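You operate a simulated robot arm through the tools that you are given. There is no shell and no other tool. Be economical: measure what you need, move in short steps, check, and stop when the job is done.

Carry out the task below with a simulated two-armed robot. There is one attempt and no reset: what you move stays moved.

## Task
Pick up the mug from the chalkboard side of the table with one hand, pass it to the other hand and put it on the ironing board. Set down upright: mug.

Only the result counts: the job must be done as asked and must still hold three seconds after the hand-in. Knocking over, shifting, dropping, spilling or breaking anything else fails it.

## Robot
Two 7-joint arms with two-finger parallel grippers on one trunk, on a base that drives. Base frame: it is fixed to the floor where the robot stands at the start and does not move with it; the origin is under the middle of the robot, x ahead of it, y to its left, z up. Lengths are in m, angles in rad, forces in N, time in s.
The left shoulder is at the start at [0.07, 0.177, 1.07], the right one opposite. With the tool pointing down near the work surface each hand reaches from about 0.28 to 0.74 m from the robot's upright axis, wherever it stands, measured 20 degrees to its own side. Places, roughly: ironing board [2.1, 2.4, 0.9]. Payload 3.43 kg a hand.
Tool frame (each hand has its own): the origin (TCP) lies between the finger pads and is the grasp point; the fingertips stand 0.03 m ahead of it; z points along the fingers, y is the line along which they close. Largest opening 0.094 m; finger width 0.028, thickness 0.01; the body of the gripper, 0.05 by 0.096 m, starts 0.055 m behind the TCP.
Orientation is that of the tool frame in the base frame, as a unit quaternion [x, y, z, w]. With the fingers straight down and closing along the base's y, the tool's x points along the base's -x, its y along +y and its z along -z.

## Interface
- The arms move only by the tool move_arm. It takes "left_series", "right_series" or both (then of equal length, played together; a hand with none holds still); each is text: rows parted by semicolons, each of 7 numbers parted by spaces: the shift along the tool's x, y, z in units of 200 mm (1.0 is 200 mm), then the turn, a rotation vector about the tool's x, y, z in units of 45 degrees (1.0 is 45 degrees), then the opening, from 0 (shut) to 1 (fully open). In form: dx dy dz wx wy wz grip; .... A call has 1 to 8 rows; each row is the pose to reach, as a shift and turn from the pose commanded when the call began, along the tool's axes at that moment. A call with a number of a shift or a turn outside -1 to 1 is refused whole. A row lasts 0.2 s, in which the tool goes at most 0.05 m and 0.15 rad; a call with a longer step from one row to the next is refused whole, and so is a gripper value outside its range. A pose out of reach is approached as far as the arm can. The call stops where the force on the tool passes 40 N (or 10 N more than at its start, if that is more) or the arm is blocked; 0.2 s more then pass. The fingers move at their own pace (about 0.153 m/s each) and stop on an object; they squeeze with about 43 N. The grip force told is the motor's: it shows also when the fingers shut on nothing. Time passes only in rows, and 0.2 s behind the last, so rows that repeat a pose let the fingers close. It gives the time, the measured TCP pose, the force on the tool (base axes), the opening and the grip force at its end, in the units of the frame above (readings bear some noise), with the torque about the TCP (base axes, N m) and any sound that the robot's microphone picked up.
- Cameras (640 x 400 px; columns grow to the right, rows downward): "scene" is now at [0.1311, 0.0004, 1.3744]; the picture's right is [0.02, -1.00, 0.00], its down [-0.70, -0.01, -0.72] and it looks along [0.72, 0.01, -0.70] (base axes); focal length 250 px, centre (320, 200). "left" rides on the left gripper at [0.076, -0.014, -0.102] in its tool frame; the picture's right is [0.18, 0.98, 0.00], its down [-0.75, 0.14, -0.64] and it looks along [-0.63, 0.12, 0.77] (tool axes); focal length 243 px, centre (320, 200). "right" rides on the right gripper at [0.076, 0.014, -0.102] in its tool frame; the picture's right is [-0.18, 0.98, 0.00], its down [-0.75, -0.14, -0.64] and it looks along [-0.63, -0.12, 0.77] (tool axes); focal length 243 px, centre (320, 200). There is no depth. A picture from a camera that has moved, and an enlarged one, comes with that camera's place and axes in the base frame and with its lens.
- get_image(camera): a new picture of that camera. The clock stands still meanwhile.
- lift_body(by): slides the trunk up (or, below 0, down) by that many m; the arms and the scene camera ride with it, the base frame stays. It gives what a move gives, with no picture.
- steer(legs): drives the robot by 1 to 6 legs, each [ahead, turn to the left] in m and rad, along the robot's own axes; the way and the turn of a leg run together, so that a leg with both is an arc; at most 1.5 m and 3.142 rad a leg. The arms and the cameras ride along, it lands a little off, and it stops where it bumps. It gives what a move gives.
- aim_head(pan, tilt): turns the head with the scene camera to pan (to the left, within 1.501 rad either way) and tilt (down, from -0.506 to 1.204), counted from straight ahead of the robot. It gives what a move gives.
- zoom(camera, box): a new picture of the part [left, top, right, bottom] of that camera's present view, enlarged. The clock stands still meanwhile.
- sign_off(): hands the job in; it is judged then, once.

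Go step by step. Nothing tells you exact positions but the pictures and the camera data: compare them with the known pose of the tool, close in by small moves and look again before you grip or let go. The budget is 120 turns and 88 pictures, counting those below and the enlarged ones. Unless the task says otherwise, let go and move clear before handing in, and close with one line.

The tools are called after "Emit:" as name(argument=value, ...) on one line, values as JSON. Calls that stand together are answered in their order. move_arm: Moves the arms, as the interface text tells. Its arguments: {"type":"object","properties":{"left_series":{"type":"string"},"right_series":{"type":"string"}},"required":[]} The other tools are called the same way: lift_body (by) slides the trunk up or down; steer (legs) drives the base; aim_head (pan, tilt) turns the head that bears the scene camera; get_image (camera) takes a picture; zoom (camera, box) takes an enlarged picture of a part of a camera's view; sign_off () hands the job in.

At the start:

```text
t: 0.0
left_eef_pos: [0.3944, 0.24, 1.0315]
left_tcp_rot: [0.0, 1.0, 0.0, 0.0]
left_ft_force: [-0.7, 0.9, 0.2]
left_moment: [-0.01, -0.03, 0.02]
left_finger_gap: 0.0939
left_grip_force: 0.2
right_eef_pos: [0.5164, -0.1472, 1.0163]
right_tcp_rot: [0.001, 1.0, 0.0, 0.0]
right_ft_force: [-0.3, -0.2, 0.2]
right_moment: [0.01, 0.02, -0.03]
right_finger_gap: 0.0938
right_grip_force: 0.0
trunk travel left (down, up): [-0.65, 0.19]
robot x, y, heading: [-0.0006, 0.0008, -0.002]
head pan, tilt: [0.017, 0.771]
```

scene: 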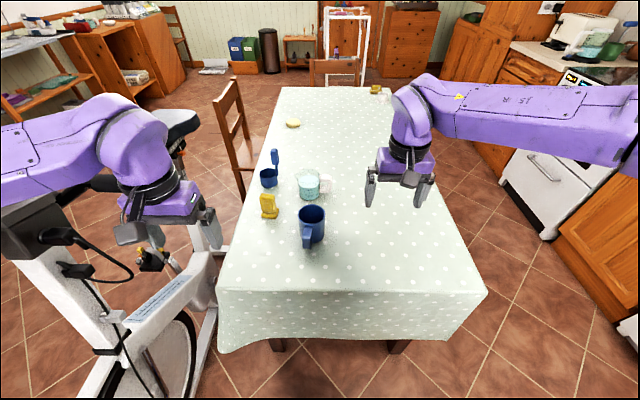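
right: 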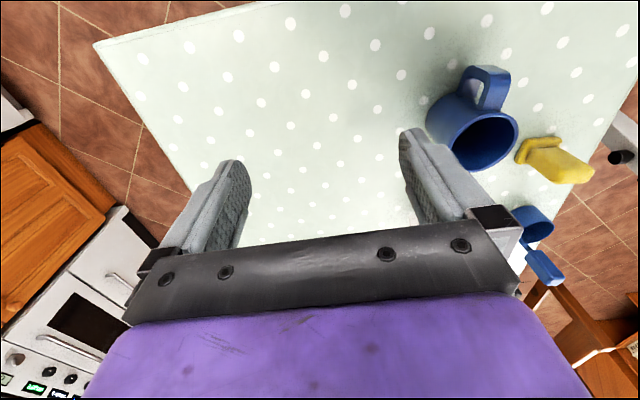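
left: 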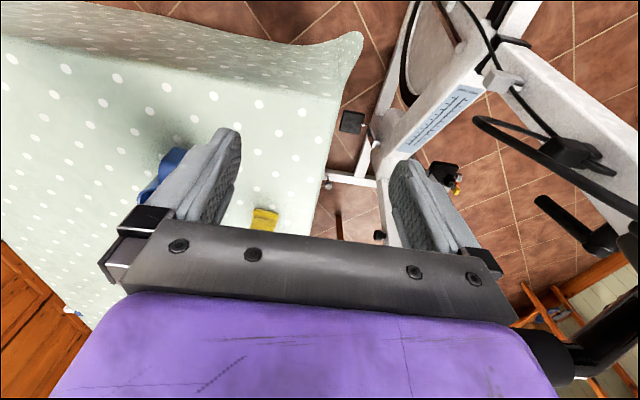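

I see a big blue mug near the table front, and a smaller blue cup-like thing further left. I need to find the chalkboard and the ironing board, so I look closer and around.

Emit:
zoom(camera="scene", box=[220, 80, 420, 280])

Emit:
aim_head(pan=0.9, tilt=0.3)

Emit:
get_image(camera="scene")

Emit:
aim_head(pan=0.0, tilt=0.1)

Emit:
get_image(camera="scene")

Emit:
aim_head(pan=-1.0, tilt=0.2)

Emit:
get_image(camera="scene")

```text
2.00 times, centred on (320, 180) of scene
camera zoom: at [0.1311, 0.0004, 1.3744], right [0.02, -1.0, 0.0], down [-0.7, -0.01, -0.72], along [0.72, 0.01, -0.7], focal length 500 px, centre (320, 240)
```

zoom: 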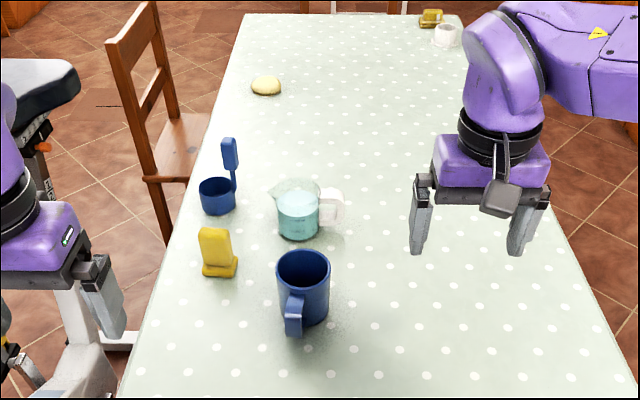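

```text
t: 1.2
left_eef_pos: [0.3936, 0.2395, 1.0318]
left_tcp_rot: [0.0, 1.0, -0.001, 0.001]
left_ft_force: [0.2, 0.6, -0.5]
left_moment: [0.0, 0.02, -0.03]
left_finger_gap: 0.0941
left_grip_force: 0.1
right_eef_pos: [0.5164, -0.1471, 1.0164]
right_tcp_rot: [0.0, 1.0, 0.0, 0.0]
right_ft_force: [-0.1, -0.6, -0.8]
right_moment: [-0.03, 0.02, -0.04]
right_finger_gap: 0.0941
right_grip_force: 0.1
trunk travel left (down, up): [-0.65, 0.19]
robot x, y, heading: [-0.0006, -0.0047, -0.0]
head pan, tilt: [0.901, 0.3]
```

```text
83 pictures are left
camera scene: at [0.1073, 0.0721, 1.4164], right [0.78, -0.62, 0.0], down [-0.18, -0.23, -0.96], along [0.59, 0.75, -0.3], focal length 250 px, centre (320, 200)
```

scene: 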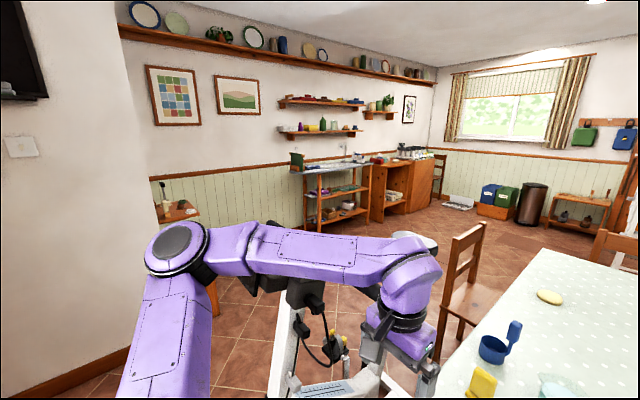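

```text
t: 2.4
left_eef_pos: [0.3936, 0.2387, 1.0309]
left_tcp_rot: [-0.001, 1.0, 0.0, 0.0]
left_ft_force: [0.9, -0.3, 0.3]
left_moment: [-0.03, 0.05, 0.02]
left_finger_gap: 0.094
left_grip_force: 0.1
right_eef_pos: [0.5167, -0.1473, 1.0171]
right_tcp_rot: [0.001, 1.0, 0.0, -0.001]
right_ft_force: [-0.8, 0.3, -0.6]
right_moment: [0.01, 0.03, -0.01]
right_finger_gap: 0.094
right_grip_force: 0.1
trunk travel left (down, up): [-0.65, 0.19]
robot x, y, heading: [0.0004, -0.0018, 0.001]
head pan, tilt: [0.0, 0.099]
```

```text
82 pictures are left
camera scene: at [0.1412, -0.0009, 1.4351], right [0.0, -1.0, 0.0], down [-0.1, 0.0, -0.99], along [0.99, 0.0, -0.1], focal length 250 px, centre (320, 200)
```

scene: 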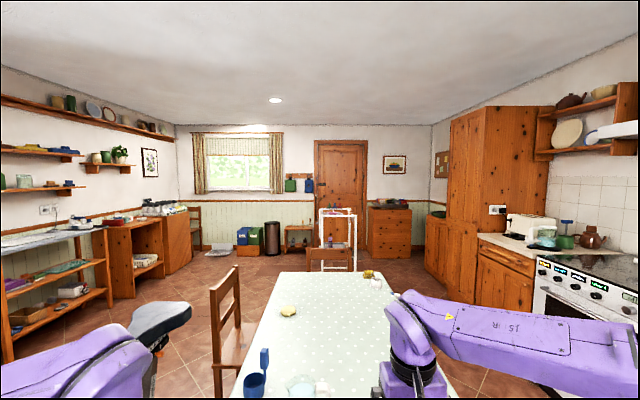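

```text
t: 3.7
left_eef_pos: [0.3935, 0.2396, 1.0316]
left_tcp_rot: [0.0, 1.0, 0.0, 0.001]
left_ft_force: [-0.5, 0.0, 0.7]
left_moment: [-0.01, 0.02, -0.02]
left_finger_gap: 0.0943
left_grip_force: 0.0
right_eef_pos: [0.5158, -0.147, 1.0164]
right_tcp_rot: [0.001, 1.0, -0.001, 0.0]
right_ft_force: [0.8, 0.4, 0.8]
right_moment: [-0.03, 0.05, 0.01]
right_finger_gap: 0.094
right_grip_force: 0.0
trunk travel left (down, up): [-0.65, 0.19]
robot x, y, heading: [-0.0002, -0.0019, 0.002]
head pan, tilt: [-1.0, 0.201]
```

```text
81 pictures are left
camera scene: at [0.0996, -0.0794, 1.4258], right [-0.84, -0.54, 0.0], down [-0.11, 0.17, -0.98], along [0.53, -0.82, -0.2], focal length 250 px, centre (320, 200)
```

scene: 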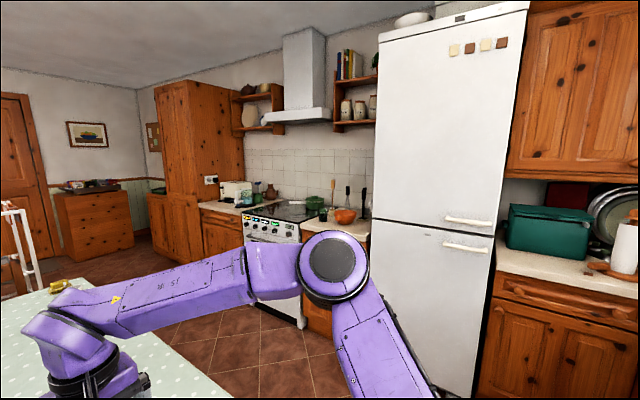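

Several mug-like objects exist (big blue, small blue, a white one at the far end). I look at the left wall's dark panel, the far area, the ironing board and the board by the tall cupboard.

Emit:
aim_head(pan=1.5, tilt=0.0)

Emit:
get_image(camera="scene")

Emit:
aim_head(pan=0.8, tilt=0.2)

Emit:
zoom(camera="scene", box=[280, 100, 480, 225])

Emit:
aim_head(pan=-0.3, tilt=0.1)

Emit:
zoom(camera="scene", box=[180, 120, 440, 310])

Emit:
aim_head(pan=-1.5, tilt=0.0)

Emit:
get_image(camera="scene")

```text
t: 5.9
left_eef_pos: [0.3927, 0.2385, 1.0314]
left_tcp_rot: [-0.001, 1.0, 0.001, 0.0]
left_ft_force: [-0.1, 0.1, -0.2]
left_moment: [0.01, 0.0, -0.03]
left_finger_gap: 0.0941
left_grip_force: 0.0
right_eef_pos: [0.5156, -0.1463, 1.0164]
right_tcp_rot: [0.0, 1.0, 0.0, 0.0]
right_ft_force: [0.4, 0.0, -0.6]
right_moment: [0.03, -0.02, -0.04]
right_finger_gap: 0.094
right_grip_force: 0.0
trunk travel left (down, up): [-0.65, 0.19]
robot x, y, heading: [-0.0007, 0.0006, 0.0]
head pan, tilt: [1.499, 0.0]
```

```text
80 pictures are left
camera scene: at [0.0557, 0.0888, 1.4442], right [1.0, -0.07, 0.0], down [0.0, 0.0, -1.0], along [0.07, 1.0, 0.0], focal length 250 px, centre (320, 200)
```

scene: 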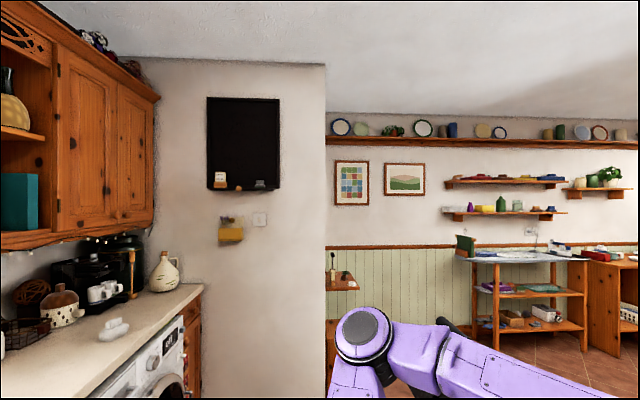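

```text
t: 7.0
left_eef_pos: [0.3937, 0.2394, 1.0315]
left_tcp_rot: [0.001, 1.0, 0.001, 0.0]
left_ft_force: [-0.4, 0.0, -0.3]
left_moment: [0.01, 0.03, 0.02]
left_finger_gap: 0.094
left_grip_force: 0.2
right_eef_pos: [0.5158, -0.1466, 1.0165]
right_tcp_rot: [0.001, 1.0, 0.0, 0.0]
right_ft_force: [-0.1, 0.5, -0.6]
right_moment: [-0.02, -0.02, -0.02]
right_finger_gap: 0.0939
right_grip_force: 0.1
trunk travel left (down, up): [-0.65, 0.19]
robot x, y, heading: [0.0001, 0.0016, -0.001]
head pan, tilt: [0.799, 0.201]
```

```text
3.20 times, centred on (380, 162) of scene
camera zoom: at [0.1141, 0.0659, 1.4258], right [0.72, -0.7, 0.0], down [-0.14, -0.14, -0.98], along [0.68, 0.7, -0.2], focal length 800 px, centre (128, 320)
```

zoom: 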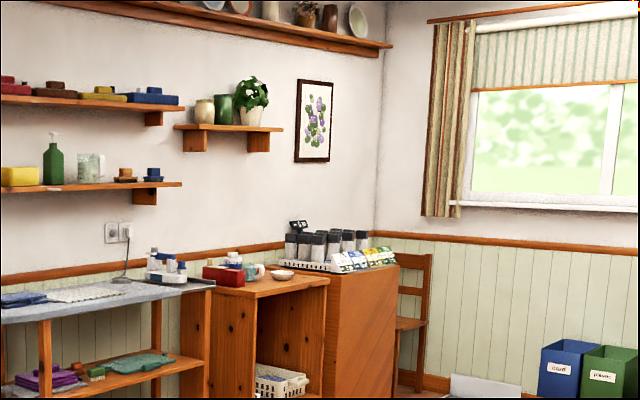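

```text
t: 8.3
left_eef_pos: [0.3939, 0.2391, 1.0313]
left_tcp_rot: [0.0, 1.0, 0.0, 0.0]
left_ft_force: [0.1, 1.1, -0.7]
left_moment: [-0.02, 0.0, 0.01]
left_finger_gap: 0.0938
left_grip_force: 0.0
right_eef_pos: [0.5151, -0.1464, 1.0157]
right_tcp_rot: [0.001, 1.0, 0.0, 0.0]
right_ft_force: [0.5, -0.3, -0.1]
right_moment: [0.03, -0.02, 0.03]
right_finger_gap: 0.094
right_grip_force: 0.1
trunk travel left (down, up): [-0.65, 0.19]
robot x, y, heading: [0.001, 0.0048, -0.002]
head pan, tilt: [-0.3, 0.099]
```

```text
2.11 times, centred on (310, 215) of scene
camera zoom: at [0.1371, -0.0281, 1.4351], right [-0.29, -0.96, 0.0], down [-0.1, 0.03, -0.99], along [0.95, -0.29, -0.1], focal length 526 px, centre (341, 168)
```

zoom: 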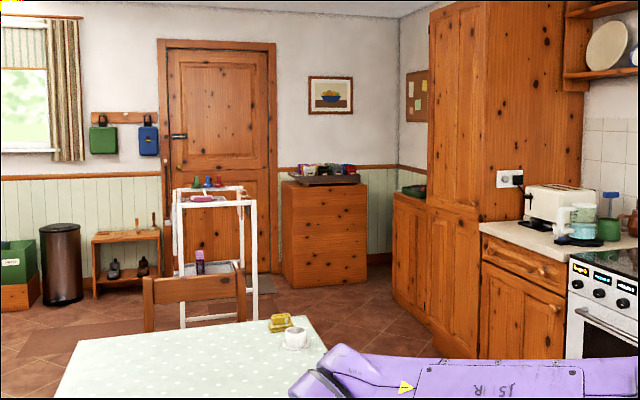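

```text
t: 9.7
left_eef_pos: [0.3946, 0.2396, 1.0316]
left_tcp_rot: [0.0, 1.0, 0.0, 0.0]
left_ft_force: [-0.2, 0.0, 0.1]
left_moment: [0.0, 0.02, 0.02]
left_finger_gap: 0.094
left_grip_force: 0.0
right_eef_pos: [0.5169, -0.1459, 1.0165]
right_tcp_rot: [0.001, 1.0, -0.001, -0.001]
right_ft_force: [0.4, -0.3, -0.7]
right_moment: [0.02, -0.02, -0.01]
right_finger_gap: 0.0937
right_grip_force: 0.1
trunk travel left (down, up): [-0.65, 0.19]
robot x, y, heading: [0.0003, -0.0001, 0.006]
head pan, tilt: [-1.499, 0.0]
```

```text
77 pictures are left
camera scene: at [0.0557, -0.0908, 1.4442], right [-1.0, -0.07, 0.0], down [0.0, 0.0, -1.0], along [0.07, -1.0, 0.0], focal length 250 px, centre (320, 200)
```

scene: 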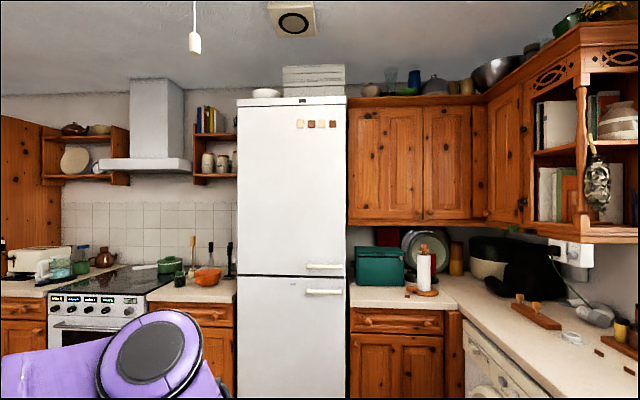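

The chalkboard is the black panel on the left wall near the robot's side, so the big blue mug at about (0.6, 0.03) is the one, the white one at the far right being the other. I check it closely from both head and right hand.

Emit:
aim_head(pan=0.0, tilt=0.9)

Emit:
zoom(camera="scene", box=[240, 100, 400, 200])

Emit:
zoom(camera="right", box=[400, 40, 600, 165])

```text
t: 11.3
left_eef_pos: [0.3943, 0.2386, 1.032]
left_tcp_rot: [0.0, 1.0, 0.0, 0.0]
left_ft_force: [-0.1, 0.4, 0.6]
left_moment: [-0.01, 0.0, -0.02]
left_finger_gap: 0.0944
left_grip_force: 0.1
right_eef_pos: [0.5165, -0.1479, 1.0172]
right_tcp_rot: [0.0, 1.0, 0.0, 0.0]
right_ft_force: [0.2, 0.1, -0.5]
right_moment: [0.03, 0.03, 0.01]
right_finger_gap: 0.094
right_grip_force: 0.1
trunk travel left (down, up): [-0.65, 0.19]
robot x, y, heading: [0.0015, -0.0008, -0.0]
head pan, tilt: [0.0, 0.901]
```

```text
4.00 times, centred on (320, 150) of scene
camera zoom: at [0.1247, -0.0011, 1.3642], right [0.0, -1.0, 0.0], down [-0.78, 0.0, -0.62], along [0.62, 0.0, -0.78], focal length 1000 px, centre (320, 400)
```

zoom: 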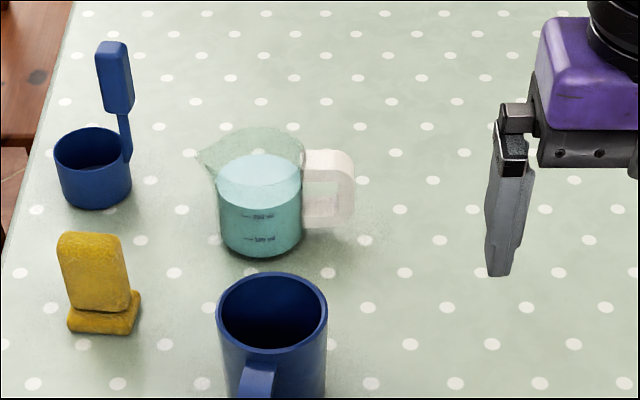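

```text
3.20 times, centred on (500, 102) of right
camera zoom: at [0.4404, -0.1342, 1.1197], right [0.19, 0.98, 0.0], down [0.75, -0.14, 0.64], along [0.63, -0.12, -0.77], focal length 776 px, centre (-256, 512)
```

zoom: 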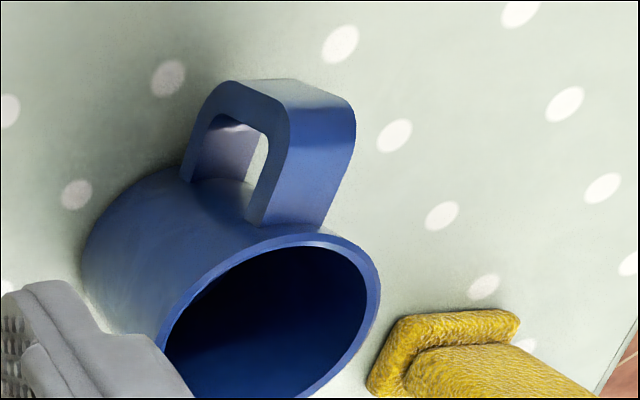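

The blue mug is empty, rim centre at about (0.605, 0.032, 0.855), outer diameter about 0.078, handle toward the robot. I bring the right hand above it, fingers open across y.

Emit:
move_arm(right_series="-0.09 0.18 0.08 0 0 0 1; -0.18 0.36 0.16 0 0 0 1; -0.27 0.54 0.24 0 0 0 1; -0.36 0.72 0.32 0 0 0 1; -0.445 0.895 0.4 0 0 0 1; -0.445 0.895 0.4 0 0 0 1")

Emit:
get_image(camera="right")

Emit:
get_image(camera="scene")

```text
t: 12.7
left_eef_pos: [0.3934, 0.2375, 1.0319]
left_tcp_rot: [0.0, 1.0, 0.001, 0.0]
left_ft_force: [-0.6, -0.6, -0.8]
left_moment: [0.02, -0.02, -0.04]
left_finger_gap: 0.0941
left_grip_force: 0.0
right_eef_pos: [0.6031, 0.0319, 0.9364]
right_tcp_rot: [0.001, 1.0, 0.001, 0.0]
right_ft_force: [0.5, -0.4, 0.1]
right_moment: [0.0, 0.01, -0.03]
right_finger_gap: 0.0941
right_grip_force: 0.1
trunk travel left (down, up): [-0.65, 0.19]
robot x, y, heading: [0.0004, -0.0001, -0.003]
head pan, tilt: [0.0, 0.901]
```

```text
74 pictures are left
camera right: at [0.5287, 0.0449, 1.0403], right [0.19, 0.98, 0.0], down [0.75, -0.14, 0.64], along [0.63, -0.12, -0.77], focal length 243 px, centre (320, 200)
```

right: 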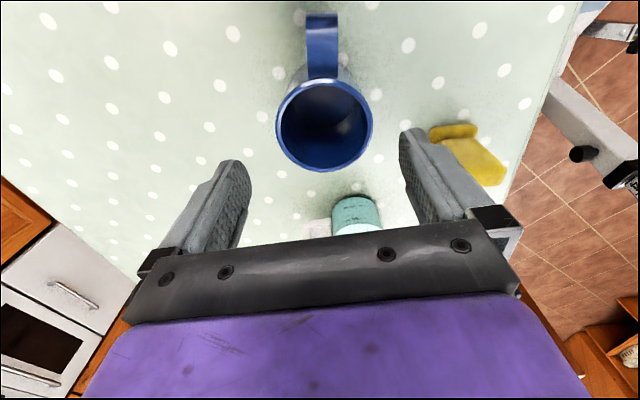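

```text
73 pictures are left
camera scene: at [0.1242, -0.0023, 1.3643], right [0.0, -1.0, 0.0], down [-0.78, 0.0, -0.62], along [0.62, 0.0, -0.78], focal length 250 px, centre (320, 200)
```

scene: 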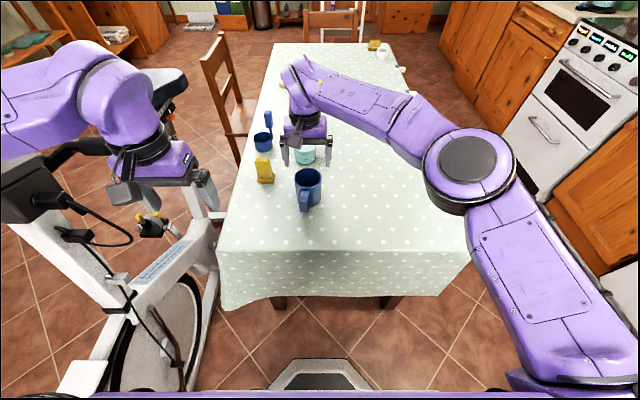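

The mug rim checks out right under the hand (0.603, 0.034). I descend to TCP z ≈ 0.837, fingers straddling the mug, without closing yet.

Emit:
move_arm(right_series="0 0.01 0.15 0 0 0 1; 0 0.01 0.3 0 0 0 1; 0 0.01 0.4 0 0 0 1; 0 0.01 0.49 0 0 0 1; 0 0.01 0.49 0 0 0 1")

Emit:
get_image(camera="right")

```text
t: 13.9
left_eef_pos: [0.3937, 0.2382, 1.0311]
left_tcp_rot: [0.0, 1.0, 0.0, -0.001]
left_ft_force: [-0.5, 0.3, 0.3]
left_moment: [0.0, -0.03, 0.0]
left_finger_gap: 0.0937
left_grip_force: 0.0
right_eef_pos: [0.6043, 0.0334, 0.8387]
right_tcp_rot: [0.001, 1.0, 0.0, 0.0]
right_ft_force: [-0.7, -0.2, 0.3]
right_moment: [0.01, 0.02, 0.03]
right_finger_gap: 0.0941
right_grip_force: 0.0
trunk travel left (down, up): [-0.65, 0.19]
robot x, y, heading: [0.0015, -0.0001, 0.002]
head pan, tilt: [0.0, 0.901]
```

```text
72 pictures are left
camera right: at [0.5291, 0.0473, 0.9413], right [0.19, 0.98, 0.0], down [0.75, -0.14, 0.64], along [0.63, -0.12, -0.77], focal length 243 px, centre (320, 200)
```

right: 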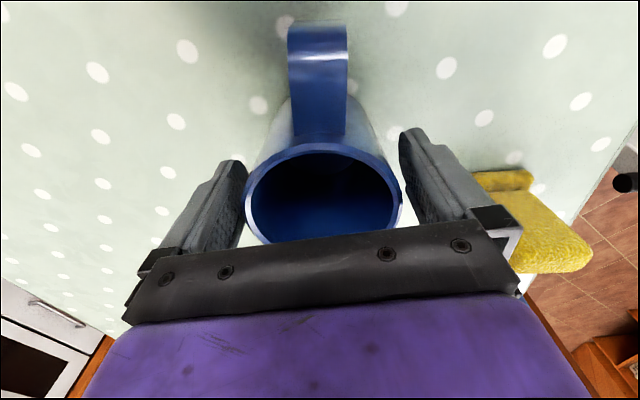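

The fingers straddle the mug evenly. I close, then lift slowly.

Emit:
move_arm(right_series="0 0 0 0 0 0 0; 0 0 0 0 0 0 0; 0 0 0 0 0 0 0; 0 0 -0.1 0 0 0 0; 0 0 -0.25 0 0 0 0; 0 0 -0.4 0 0 0 0; 0 0 -0.6 0 0 0 0; 0 0 -0.8 0 0 0 0")

Emit:
get_image(camera="scene")

Emit:
get_image(camera="right")

```text
t: 15.7
left_eef_pos: [0.3939, 0.2397, 1.0315]
left_tcp_rot: [0.001, 1.0, 0.0, 0.0]
left_ft_force: [0.9, -0.7, -0.2]
left_moment: [0.02, 0.0, -0.04]
left_finger_gap: 0.094
left_grip_force: 0.0
right_eef_pos: [0.603, 0.0351, 0.9779]
right_tcp_rot: [0.001, 1.0, 0.0, 0.001]
right_ft_force: [0.1, -0.3, -3.3]
right_moment: [0.0, -0.01, 0.0]
right_finger_gap: 0.0814
right_grip_force: 42.6
right hand out of reach, approached as far as the arm can: row 8
trunk travel left (down, up): [-0.65, 0.19]
robot x, y, heading: [0.0004, 0.0025, -0.0]
head pan, tilt: [0.0, 0.901]
```

```text
71 pictures are left
camera scene: at [0.1248, -0.0007, 1.3642], right [0.0, -1.0, 0.0], down [-0.78, 0.0, -0.62], along [0.62, 0.0, -0.78], focal length 250 px, centre (320, 200)
```

scene: 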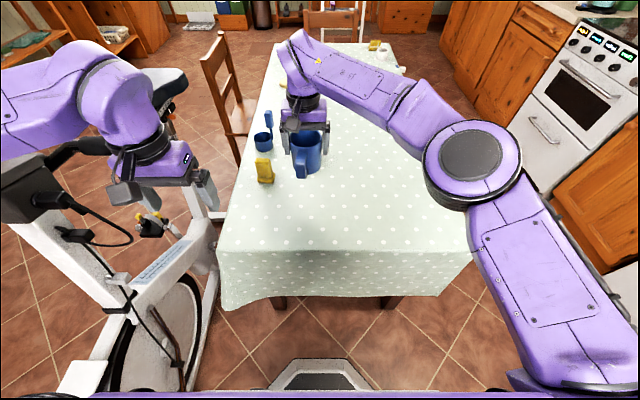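

```text
70 pictures are left
camera right: at [0.528, 0.0473, 1.0805], right [0.19, 0.98, 0.0], down [0.75, -0.14, 0.64], along [0.63, -0.12, -0.77], focal length 243 px, centre (320, 200)
```

right: 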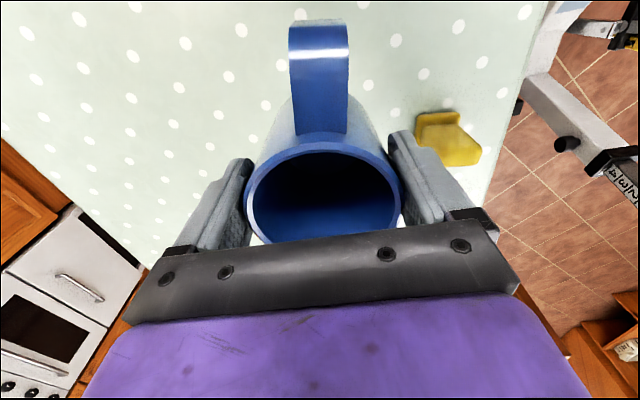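

The mug is held firmly and lifted. I raise the trunk for clearance, pull the mug in toward the body, and look at the exercise bike on the left and the floor.

Emit:
lift_body(by=0.15)

Emit:
move_arm(right_series="0.15 -0.12 0 0 0 0 0; 0.3 -0.24 0 0 0 0 0; 0.45 -0.36 0 0 0 0 0; 0.6 -0.48 0 0 0 0 0; 0.75 -0.6 0 0 0 0 0; 0.85 -0.7 0 0 0 0 0; 0.85 -0.7 0 0 0 0 0")

Emit:
aim_head(pan=0.8, tilt=0.7)

Emit:
get_image(camera="scene")

Emit:
aim_head(pan=1.5, tilt=0.7)

Emit:
get_image(camera="scene")

```text
t: 17.5
left_eef_pos: [0.3947, 0.2396, 1.1815]
left_tcp_rot: [0.0, 1.0, 0.0, 0.0]
left_ft_force: [0.6, -0.5, -0.2]
left_moment: [0.02, -0.01, -0.02]
left_finger_gap: 0.0942
left_grip_force: 0.0
right_eef_pos: [0.605, 0.0333, 1.1263]
right_tcp_rot: [0.0, 1.0, 0.0, 0.001]
right_ft_force: [0.0, 0.3, -1.4]
right_moment: [-0.02, -0.02, -0.01]
right_finger_gap: 0.0811
right_grip_force: 43.0
trunk travel left (down, up): [-0.8, 0.04]
robot x, y, heading: [0.0003, -0.0008, -0.0]
head pan, tilt: [0.0, 0.901]
```

```text
t: 19.1
left_eef_pos: [0.3942, 0.24, 1.1818]
left_tcp_rot: [0.001, 1.0, 0.0, 0.0]
left_ft_force: [0.7, -0.4, -1.1]
left_moment: [0.02, 0.04, 0.03]
left_finger_gap: 0.0939
left_grip_force: 0.1
right_eef_pos: [0.4348, -0.1059, 1.1265]
right_tcp_rot: [0.001, 1.0, 0.001, 0.001]
right_ft_force: [0.2, 0.4, -4.0]
right_moment: [-0.04, -0.03, -0.02]
right_finger_gap: 0.0814
right_grip_force: 42.8
trunk travel left (down, up): [-0.8, 0.04]
robot x, y, heading: [-0.0004, -0.0, -0.002]
head pan, tilt: [0.0, 0.901]
```

```text
t: 20.2
left_eef_pos: [0.395, 0.2392, 1.182]
left_tcp_rot: [0.0, 1.0, -0.001, 0.0]
left_ft_force: [-0.5, -0.1, -0.1]
left_moment: [0.03, 0.0, 0.02]
left_finger_gap: 0.0942
left_grip_force: 0.0
right_eef_pos: [0.4327, -0.1059, 1.1259]
right_tcp_rot: [0.001, 1.0, 0.001, 0.002]
right_ft_force: [-0.1, -0.2, -2.8]
right_moment: [0.01, -0.02, 0.04]
right_finger_gap: 0.0815
right_grip_force: 42.9
trunk travel left (down, up): [-0.8, 0.04]
robot x, y, heading: [-0.0014, -0.0021, -0.001]
head pan, tilt: [0.799, 0.7]
```

```text
69 pictures are left
camera scene: at [0.1089, 0.0597, 1.5303], right [0.72, -0.7, 0.0], down [-0.45, -0.46, -0.76], along [0.53, 0.55, -0.64], focal length 250 px, centre (320, 200)
```

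scene: 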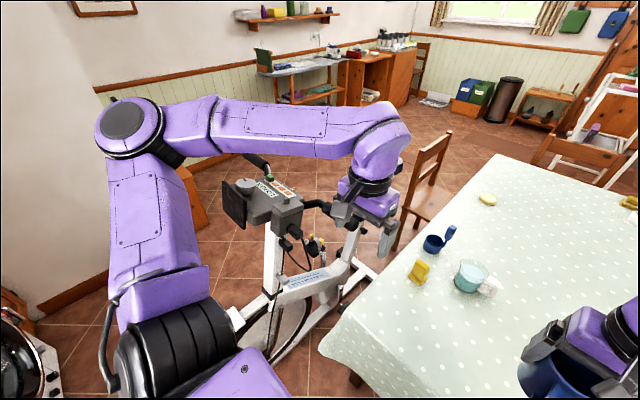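

```text
t: 21.3
left_eef_pos: [0.3947, 0.2403, 1.1812]
left_tcp_rot: [0.001, 1.0, -0.001, 0.0]
left_ft_force: [-0.7, 0.2, 0.1]
left_moment: [0.03, 0.01, 0.02]
left_finger_gap: 0.094
left_grip_force: 0.1
right_eef_pos: [0.4331, -0.1068, 1.125]
right_tcp_rot: [0.001, 1.0, 0.001, 0.001]
right_ft_force: [0.8, -0.4, -3.2]
right_moment: [-0.01, -0.01, 0.01]
right_finger_gap: 0.0811
right_grip_force: 42.8
trunk travel left (down, up): [-0.8, 0.04]
robot x, y, heading: [0.0018, -0.0015, -0.002]
head pan, tilt: [1.499, 0.7]
```

```text
68 pictures are left
camera scene: at [0.0557, 0.0836, 1.5304], right [1.0, -0.07, 0.0], down [-0.05, -0.64, -0.76], along [0.06, 0.76, -0.64], focal length 250 px, centre (320, 200)
```

scene: 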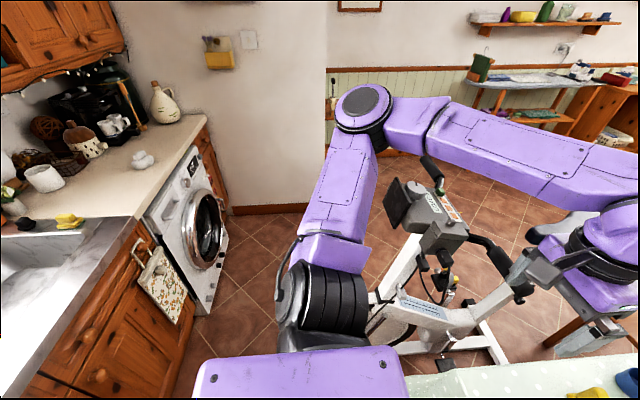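

The bike closes the left side, with a narrow gap; the right side of the table looks wider. I check the base footprint and the right-hand corridor.

Emit:
aim_head(pan=-0.7, tilt=0.6)

Emit:
get_image(camera="scene")

Emit:
aim_head(pan=-1.4, tilt=1.1)

Emit:
get_image(camera="scene")

Emit:
aim_head(pan=0.0, tilt=1.2)

Emit:
get_image(camera="scene")

```text
t: 23.4
left_eef_pos: [0.3949, 0.2398, 1.1821]
left_tcp_rot: [0.0, 1.0, 0.0, -0.001]
left_ft_force: [-0.1, -0.3, 0.1]
left_moment: [0.03, -0.01, -0.01]
left_finger_gap: 0.0938
left_grip_force: 0.1
right_eef_pos: [0.4346, -0.1063, 1.126]
right_tcp_rot: [0.001, 1.0, 0.001, 0.001]
right_ft_force: [-0.2, 0.2, -3.1]
right_moment: [0.02, -0.02, 0.0]
right_finger_gap: 0.0813
right_grip_force: 42.8
trunk travel left (down, up): [-0.8, 0.04]
robot x, y, heading: [0.0025, -0.0008, -0.002]
head pan, tilt: [-0.7, 0.6]
```

```text
67 pictures are left
camera scene: at [0.1172, -0.058, 1.539], right [-0.64, -0.77, 0.0], down [-0.43, 0.36, -0.82], along [0.63, -0.53, -0.57], focal length 250 px, centre (320, 200)
```

scene: 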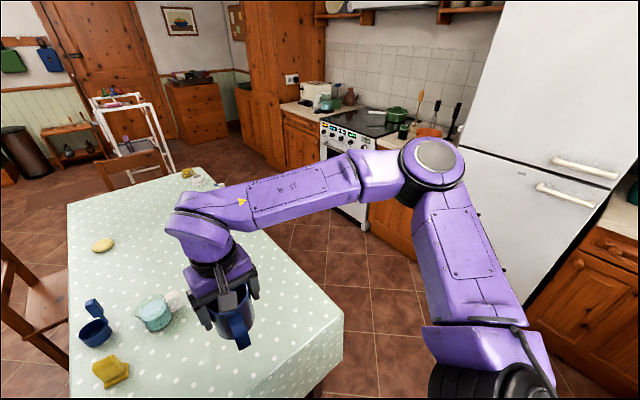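

```text
t: 24.4
left_eef_pos: [0.3942, 0.2397, 1.1819]
left_tcp_rot: [0.0, 1.0, 0.001, 0.0]
left_ft_force: [-0.4, 0.3, 0.1]
left_moment: [0.01, 0.02, -0.04]
left_finger_gap: 0.0942
left_grip_force: 0.0
right_eef_pos: [0.4336, -0.1063, 1.1262]
right_tcp_rot: [0.001, 1.0, 0.001, 0.001]
right_ft_force: [1.0, -0.4, -2.9]
right_moment: [0.0, 0.0, 0.0]
right_finger_gap: 0.0815
right_grip_force: 42.7
trunk travel left (down, up): [-0.8, 0.04]
robot x, y, heading: [0.0005, 0.0001, -0.002]
head pan, tilt: [-1.4, 1.1]
```

```text
66 pictures are left
camera scene: at [0.0604, -0.0633, 1.5004], right [-0.99, -0.17, 0.0], down [-0.15, 0.88, -0.45], along [0.08, -0.45, -0.89], focal length 250 px, centre (320, 200)
```

scene: 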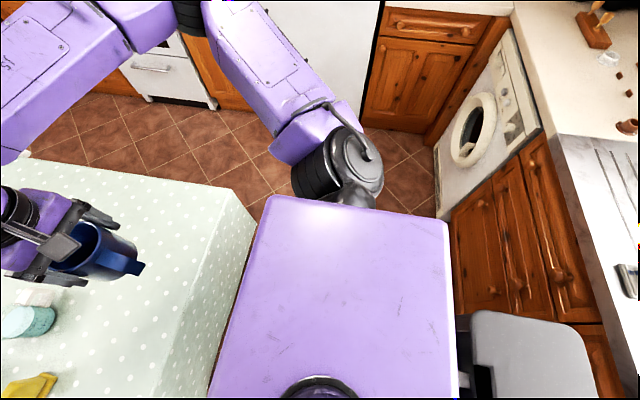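

```text
t: 25.9
left_eef_pos: [0.3942, 0.2388, 1.1822]
left_tcp_rot: [0.001, 1.0, 0.0, 0.001]
left_ft_force: [-0.2, 0.3, 0.0]
left_moment: [0.02, 0.0, -0.02]
left_finger_gap: 0.0939
left_grip_force: 0.1
right_eef_pos: [0.4336, -0.1082, 1.1262]
right_tcp_rot: [0.001, 1.0, 0.001, 0.0]
right_ft_force: [-0.7, 0.3, -2.6]
right_moment: [-0.01, 0.0, 0.03]
right_finger_gap: 0.0811
right_grip_force: 42.5
trunk travel left (down, up): [-0.8, 0.04]
robot x, y, heading: [-0.0032, -0.0019, 0.001]
head pan, tilt: [0.0, 1.201]
```

```text
65 pictures are left
camera scene: at [0.1054, -0.0012, 1.4944], right [0.0, -1.0, 0.0], down [-0.93, 0.0, -0.36], along [0.36, 0.0, -0.93], focal length 250 px, centre (320, 200)
```

scene: 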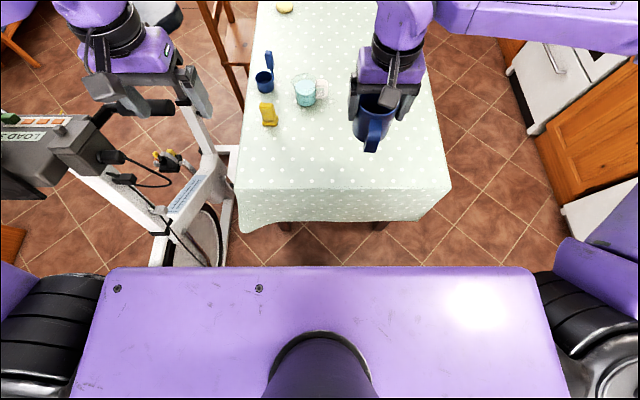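

The right-hand corridor is about 1.08 m wide; I want the right elbow tucked in before driving, and I need to know what the grey box behind me is. I swing the right hand a little to the left and look down behind on both sides.

Emit:
move_arm(right_series="-0.1 0.2 0 0 0 0 0; -0.2 0.4 0 0 0 0 0; -0.3 0.6 0 0 0 0 0; -0.35 0.8 0 0 0 0 0; -0.35 0.95 0 0 0 0 0; -0.35 0.95 0 0 0 0 0")

Emit:
aim_head(pan=-1.5, tilt=0.8)

Emit:
get_image(camera="scene")

Emit:
aim_head(pan=1.5, tilt=1.2)

Emit:
get_image(camera="scene")

```text
t: 27.4
left_eef_pos: [0.3945, 0.2379, 1.1822]
left_tcp_rot: [0.0, 1.0, 0.002, 0.0]
left_ft_force: [0.6, -0.5, 0.0]
left_moment: [0.01, -0.02, 0.0]
left_finger_gap: 0.094
left_grip_force: 0.1
right_eef_pos: [0.505, 0.0832, 1.1273]
right_tcp_rot: [0.001, 1.0, 0.0, 0.0]
right_ft_force: [-0.3, 0.1, -2.5]
right_moment: [0.04, 0.0, 0.0]
right_finger_gap: 0.0811
right_grip_force: 43.0
trunk travel left (down, up): [-0.8, 0.04]
robot x, y, heading: [0.0016, -0.0024, 0.0]
head pan, tilt: [0.0, 1.201]
```

```text
t: 28.9
left_eef_pos: [0.3952, 0.2397, 1.1817]
left_tcp_rot: [-0.001, 1.0, 0.0, 0.0]
left_ft_force: [0.2, -0.4, 0.2]
left_moment: [-0.01, 0.0, -0.03]
left_finger_gap: 0.0942
left_grip_force: 0.1
right_eef_pos: [0.5036, 0.0836, 1.1282]
right_tcp_rot: [0.001, 1.0, 0.001, 0.002]
right_ft_force: [0.0, -0.2, -3.5]
right_moment: [-0.03, -0.03, 0.01]
right_finger_gap: 0.0811
right_grip_force: 43.4
trunk travel left (down, up): [-0.8, 0.04]
robot x, y, heading: [0.0, -0.0005, 0.001]
head pan, tilt: [-1.499, 0.799]
```

```text
64 pictures are left
camera scene: at [0.0554, -0.0812, 1.5221], right [-1.0, -0.07, 0.0], down [-0.05, 0.71, -0.7], along [0.05, -0.7, -0.72], focal length 250 px, centre (320, 200)
```

scene: 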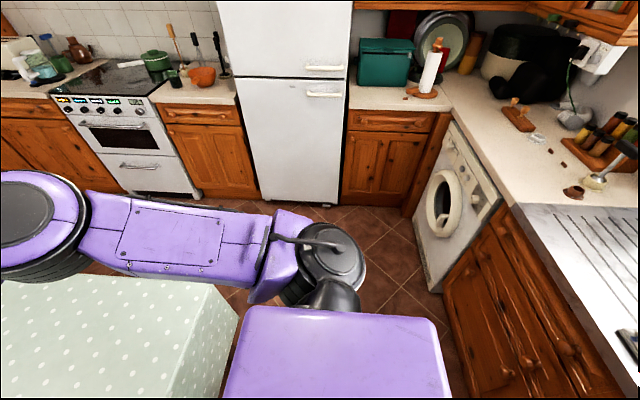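

```text
t: 31.6
left_eef_pos: [0.3945, 0.2391, 1.1813]
left_tcp_rot: [0.0, 1.0, 0.001, 0.0]
left_ft_force: [0.3, -0.1, -0.7]
left_moment: [-0.02, 0.0, 0.01]
left_finger_gap: 0.0943
left_grip_force: 0.2
right_eef_pos: [0.5037, 0.0841, 1.127]
right_tcp_rot: [0.001, 1.0, 0.001, 0.001]
right_ft_force: [0.3, -0.5, -3.1]
right_moment: [0.01, -0.03, 0.01]
right_finger_gap: 0.0808
right_grip_force: 43.1
trunk travel left (down, up): [-0.8, 0.04]
robot x, y, heading: [-0.0016, 0.001, 0.001]
head pan, tilt: [1.499, 1.201]
```

```text
63 pictures are left
camera scene: at [0.0536, 0.055, 1.4944], right [1.0, -0.07, 0.0], down [-0.07, -0.93, -0.36], along [0.03, 0.36, -0.93], focal length 250 px, centre (320, 200)
```

scene: 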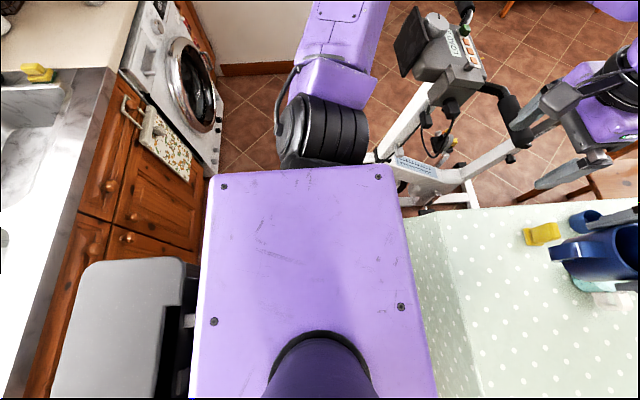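

The grey box behind is the robot's own back, with some room to the counter. I rise a little and turn right in stages, then go round the table's right side.

Emit:
lift_body(by=0.035)

Emit:
steer(legs=[[0.0, -0.4]])

Emit:
aim_head(pan=-0.4, tilt=0.9)

Emit:
get_image(camera="scene")

```text
t: 32.3
left_eef_pos: [0.3952, 0.2394, 1.2163]
left_tcp_rot: [0.001, 1.0, 0.0, 0.0]
left_ft_force: [-0.3, -0.6, -0.4]
left_moment: [-0.01, 0.01, 0.01]
left_finger_gap: 0.0941
left_grip_force: 0.0
right_eef_pos: [0.5046, 0.0845, 1.1606]
right_tcp_rot: [0.002, 1.0, -0.001, 0.001]
right_ft_force: [-0.8, 0.3, -3.0]
right_moment: [-0.02, 0.01, 0.01]
right_finger_gap: 0.0814
right_grip_force: 42.0
trunk travel left (down, up): [-0.835, 0.005]
robot x, y, heading: [0.0008, 0.0001, -0.001]
head pan, tilt: [1.499, 1.201]
```

```text
t: 33.9
left_eef_pos: [0.4567, 0.0688, 1.2166]
left_tcp_rot: [0.199, 0.98, 0.0, 0.0]
left_ft_force: [-0.3, -0.1, 0.0]
left_moment: [0.0, 0.0, -0.03]
left_finger_gap: 0.0938
left_grip_force: 0.0
right_eef_pos: [0.4973, -0.1171, 1.1628]
right_tcp_rot: [0.2, 0.98, -0.001, 0.001]
right_ft_force: [-0.4, -1.0, -2.1]
right_moment: [-0.03, -0.03, 0.02]
right_finger_gap: 0.0811
right_grip_force: 43.0
trunk travel left (down, up): [-0.835, 0.005]
robot x, y, heading: [-0.0016, 0.0017, -0.399]
head pan, tilt: [1.499, 1.201]
```

```text
t: 35.8
left_eef_pos: [0.4559, 0.0663, 1.2172]
left_tcp_rot: [0.198, 0.98, 0.0, 0.0]
left_ft_force: [0.8, -0.1, -0.3]
left_moment: [0.03, -0.02, 0.06]
left_finger_gap: 0.0939
left_grip_force: 0.1
right_eef_pos: [0.4974, -0.1171, 1.1617]
right_tcp_rot: [0.2, 0.98, 0.0, 0.001]
right_ft_force: [-0.1, 0.1, -1.8]
right_moment: [-0.03, 0.01, -0.01]
right_finger_gap: 0.0813
right_grip_force: 43.3
trunk travel left (down, up): [-0.835, 0.005]
robot x, y, heading: [-0.0008, 0.0, -0.394]
head pan, tilt: [-0.4, 0.901]
```

```text
62 pictures are left
camera scene: at [0.0985, -0.0745, 1.5492], right [-0.72, -0.7, 0.0], down [-0.55, 0.56, -0.62], along [0.43, -0.44, -0.78], focal length 250 px, centre (320, 200)
```

scene: 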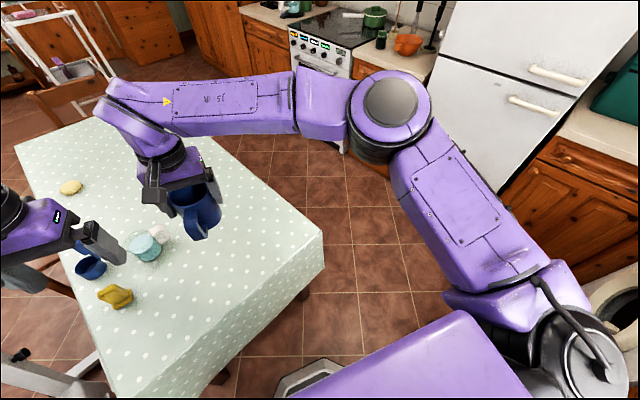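

The turn went cleanly. I turn on to heading about -1.43, drive ahead 0.66 m, and look again.

Emit:
steer(legs=[[0.0, -1.03], [0.64, 0.0]])

Emit:
aim_head(pan=0.8, tilt=1.0)

Emit:
get_image(camera="scene")

```text
t: 42.0
left_eef_pos: [0.3701, -0.9923, 1.2168]
left_tcp_rot: [0.662, 0.75, 0.0, 0.0]
left_ft_force: [-0.1, 0.1, 0.5]
left_moment: [0.0, -0.04, -0.03]
left_finger_gap: 0.0942
left_grip_force: 0.1
right_eef_pos: [0.2303, -1.1198, 1.1627]
right_tcp_rot: [0.662, 0.75, -0.002, 0.002]
right_ft_force: [-0.6, -0.4, -1.7]
right_moment: [0.0, 0.01, -0.01]
right_finger_gap: 0.0807
right_grip_force: 42.9
trunk travel left (down, up): [-0.835, 0.005]
robot x, y, heading: [0.0794, -0.6324, -1.444]
head pan, tilt: [-0.4, 0.901]
```

```text
t: 43.4
left_eef_pos: [0.3703, -0.9932, 1.217]
left_tcp_rot: [0.661, 0.751, 0.001, 0.0]
left_ft_force: [-0.4, 0.3, 0.8]
left_moment: [0.02, -0.01, 0.02]
left_finger_gap: 0.0939
left_grip_force: 0.1
right_eef_pos: [0.2296, -1.1206, 1.1622]
right_tcp_rot: [0.662, 0.75, 0.0, 0.001]
right_ft_force: [-0.7, -0.2, -2.3]
right_moment: [-0.03, 0.02, 0.0]
right_finger_gap: 0.0811
right_grip_force: 43.5
trunk travel left (down, up): [-0.835, 0.005]
robot x, y, heading: [0.0826, -0.6294, -1.441]
head pan, tilt: [0.799, 1.0]
```

```text
61 pictures are left
camera scene: at [0.1442, -0.7249, 1.5419], right [-0.6, -0.8, 0.0], down [-0.67, 0.51, -0.54], along [0.43, -0.32, -0.84], focal length 250 px, centre (320, 200)
```

scene: 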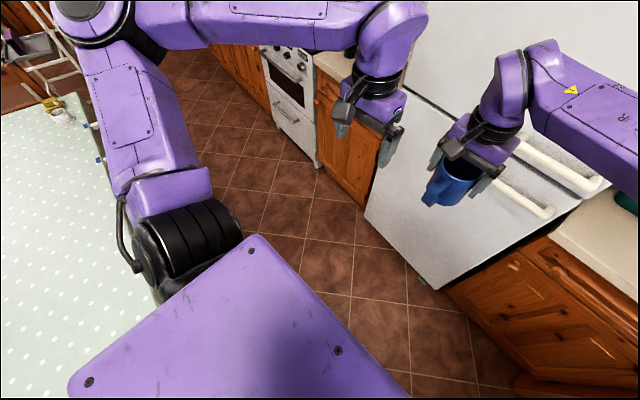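

All clear of the fridge. I turn left to about -0.4 and drive 0.6 m into the corridor.

Emit:
steer(legs=[[0.0, 1.04], [0.6, 0.0]])

Emit:
aim_head(pan=0.2, tilt=0.5)

Emit:
get_image(camera="scene")

```text
t: 49.5
left_eef_pos: [1.0966, -0.7933, 1.2171]
left_tcp_rot: [0.196, 0.981, -0.001, 0.0]
left_ft_force: [-0.2, 0.6, 0.6]
left_moment: [0.01, 0.01, 0.02]
left_finger_gap: 0.0943
left_grip_force: 0.1
right_eef_pos: [1.1376, -0.9785, 1.1618]
right_tcp_rot: [0.197, 0.98, 0.0, 0.002]
right_ft_force: [0.0, 0.0, -2.6]
right_moment: [-0.01, -0.03, 0.0]
right_finger_gap: 0.0808
right_grip_force: 43.1
trunk travel left (down, up): [-0.835, 0.005]
robot x, y, heading: [0.6416, -0.8651, -0.395]
head pan, tilt: [0.799, 1.0]
```

```text
t: 50.5
left_eef_pos: [1.0964, -0.7924, 1.2164]
left_tcp_rot: [0.196, 0.981, 0.0, 0.0]
left_ft_force: [0.1, -0.7, 0.1]
left_moment: [-0.02, -0.03, 0.01]
left_finger_gap: 0.0942
left_grip_force: 0.0
right_eef_pos: [1.138, -0.9786, 1.1617]
right_tcp_rot: [0.197, 0.98, 0.0, 0.001]
right_ft_force: [-0.4, 0.1, -2.1]
right_moment: [-0.01, -0.04, -0.01]
right_finger_gap: 0.0808
right_grip_force: 43.0
trunk travel left (down, up): [-0.835, 0.005]
robot x, y, heading: [0.6417, -0.866, -0.395]
head pan, tilt: [0.201, 0.499]
```

```text
60 pictures are left
camera scene: at [0.7763, -0.901, 1.583], right [-0.19, -0.98, 0.0], down [-0.47, 0.09, -0.88], along [0.86, -0.17, -0.48], focal length 250 px, centre (320, 200)
```

scene: 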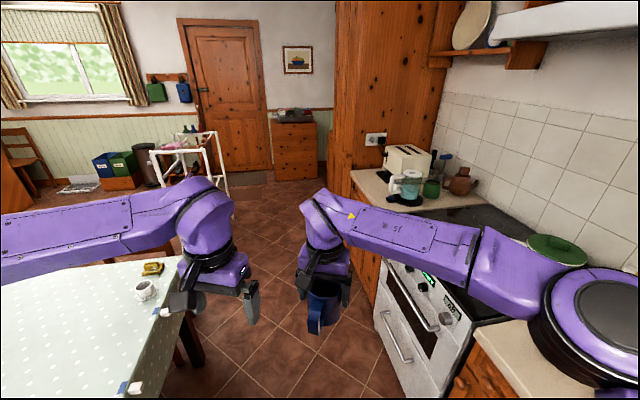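

The corridor ahead is open. I straighten out and drive along the table to its far end.

Emit:
steer(legs=[[0.0, 0.4], [1.4, 0.0]])

Emit:
aim_head(pan=0.7, tilt=0.5)

Emit:
get_image(camera="scene")

```text
t: 58.7
left_eef_pos: [2.4367, -0.5947, 1.2162]
left_tcp_rot: [-0.01, 1.0, 0.0, 0.0]
left_ft_force: [0.7, 1.1, -0.6]
left_moment: [0.02, -0.03, -0.01]
left_finger_gap: 0.0941
left_grip_force: 0.1
right_eef_pos: [2.5484, -0.748, 1.1623]
right_tcp_rot: [-0.01, 1.0, 0.0, 0.0]
right_ft_force: [0.4, 0.2, -2.6]
right_moment: [0.01, 0.02, 0.0]
right_finger_gap: 0.0806
right_grip_force: 42.9
trunk travel left (down, up): [-0.835, 0.005]
robot x, y, heading: [2.0455, -0.8435, 0.025]
head pan, tilt: [0.201, 0.499]
```

```text
t: 59.6
left_eef_pos: [2.4364, -0.5943, 1.2172]
left_tcp_rot: [-0.01, 1.0, 0.0, 0.0]
left_ft_force: [-0.4, 0.5, 0.1]
left_moment: [0.01, 0.01, -0.02]
left_finger_gap: 0.0941
left_grip_force: 0.1
right_eef_pos: [2.5487, -0.7476, 1.1619]
right_tcp_rot: [-0.009, 1.0, 0.0, 0.001]
right_ft_force: [-0.4, 0.8, -2.1]
right_moment: [0.05, -0.03, 0.0]
right_finger_gap: 0.0809
right_grip_force: 43.0
trunk travel left (down, up): [-0.835, 0.005]
robot x, y, heading: [2.0494, -0.8414, 0.014]
head pan, tilt: [0.7, 0.499]
```

```text
59 pictures are left
camera scene: at [2.1649, -0.7822, 1.583], right [0.66, -0.75, 0.0], down [-0.36, -0.32, -0.88], along [0.66, 0.58, -0.48], focal length 250 px, centre (320, 200)
```

scene: 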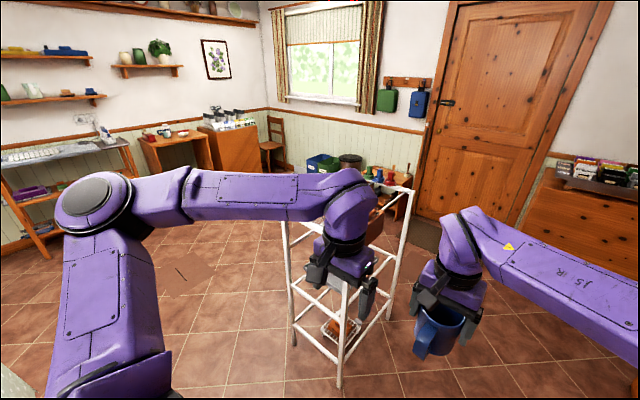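

The drying rack stands at about x 2.8–3.3, y -0.4–0. I check the gap between the end chair and the rack.

Emit:
aim_head(pan=1.3, tilt=0.7)

Emit:
get_image(camera="scene")

Emit:
aim_head(pan=0.1, tilt=0.5)

Emit:
get_image(camera="scene")

```text
t: 60.6
left_eef_pos: [2.4368, -0.5943, 1.2164]
left_tcp_rot: [-0.011, 1.0, 0.0, 0.0]
left_ft_force: [0.0, 0.1, -0.1]
left_moment: [0.02, -0.03, 0.02]
left_finger_gap: 0.094
left_grip_force: 0.1
right_eef_pos: [2.549, -0.7479, 1.1623]
right_tcp_rot: [-0.01, 1.0, 0.001, 0.001]
right_ft_force: [-0.8, -0.1, -2.7]
right_moment: [0.0, -0.03, 0.0]
right_finger_gap: 0.0808
right_grip_force: 43.8
trunk travel left (down, up): [-0.835, 0.005]
robot x, y, heading: [2.0478, -0.8407, 0.026]
head pan, tilt: [1.3, 0.7]
```

```text
58 pictures are left
camera scene: at [2.1176, -0.7599, 1.5654], right [0.97, -0.25, 0.0], down [-0.16, -0.62, -0.76], along [0.19, 0.74, -0.64], focal length 250 px, centre (320, 200)
```

scene: 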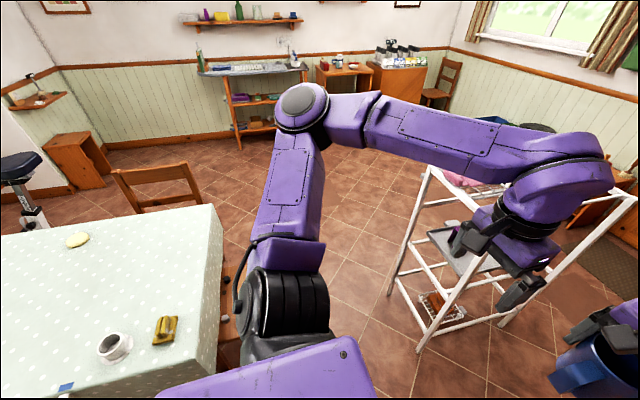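

```text
t: 62.0
left_eef_pos: [2.4366, -0.5951, 1.2166]
left_tcp_rot: [-0.01, 1.0, 0.0, 0.0]
left_ft_force: [-0.3, -0.2, -0.4]
left_moment: [0.03, -0.01, 0.01]
left_finger_gap: 0.0941
left_grip_force: 0.1
right_eef_pos: [2.5489, -0.747, 1.1616]
right_tcp_rot: [-0.01, 1.0, 0.001, 0.001]
right_ft_force: [-0.3, -0.8, -2.7]
right_moment: [-0.02, -0.04, -0.03]
right_finger_gap: 0.0809
right_grip_force: 42.7
trunk travel left (down, up): [-0.835, 0.005]
robot x, y, heading: [2.0484, -0.8413, 0.023]
head pan, tilt: [0.099, 0.499]
```

```text
57 pictures are left
camera scene: at [2.1868, -0.8311, 1.583], right [0.12, -0.99, 0.0], down [-0.48, -0.06, -0.88], along [0.87, 0.11, -0.48], focal length 250 px, centre (320, 200)
```

scene: 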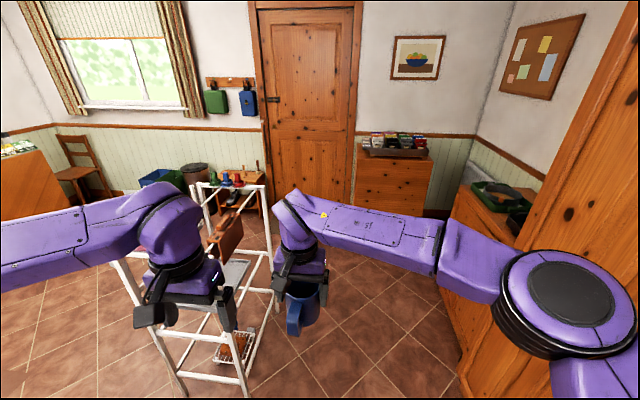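

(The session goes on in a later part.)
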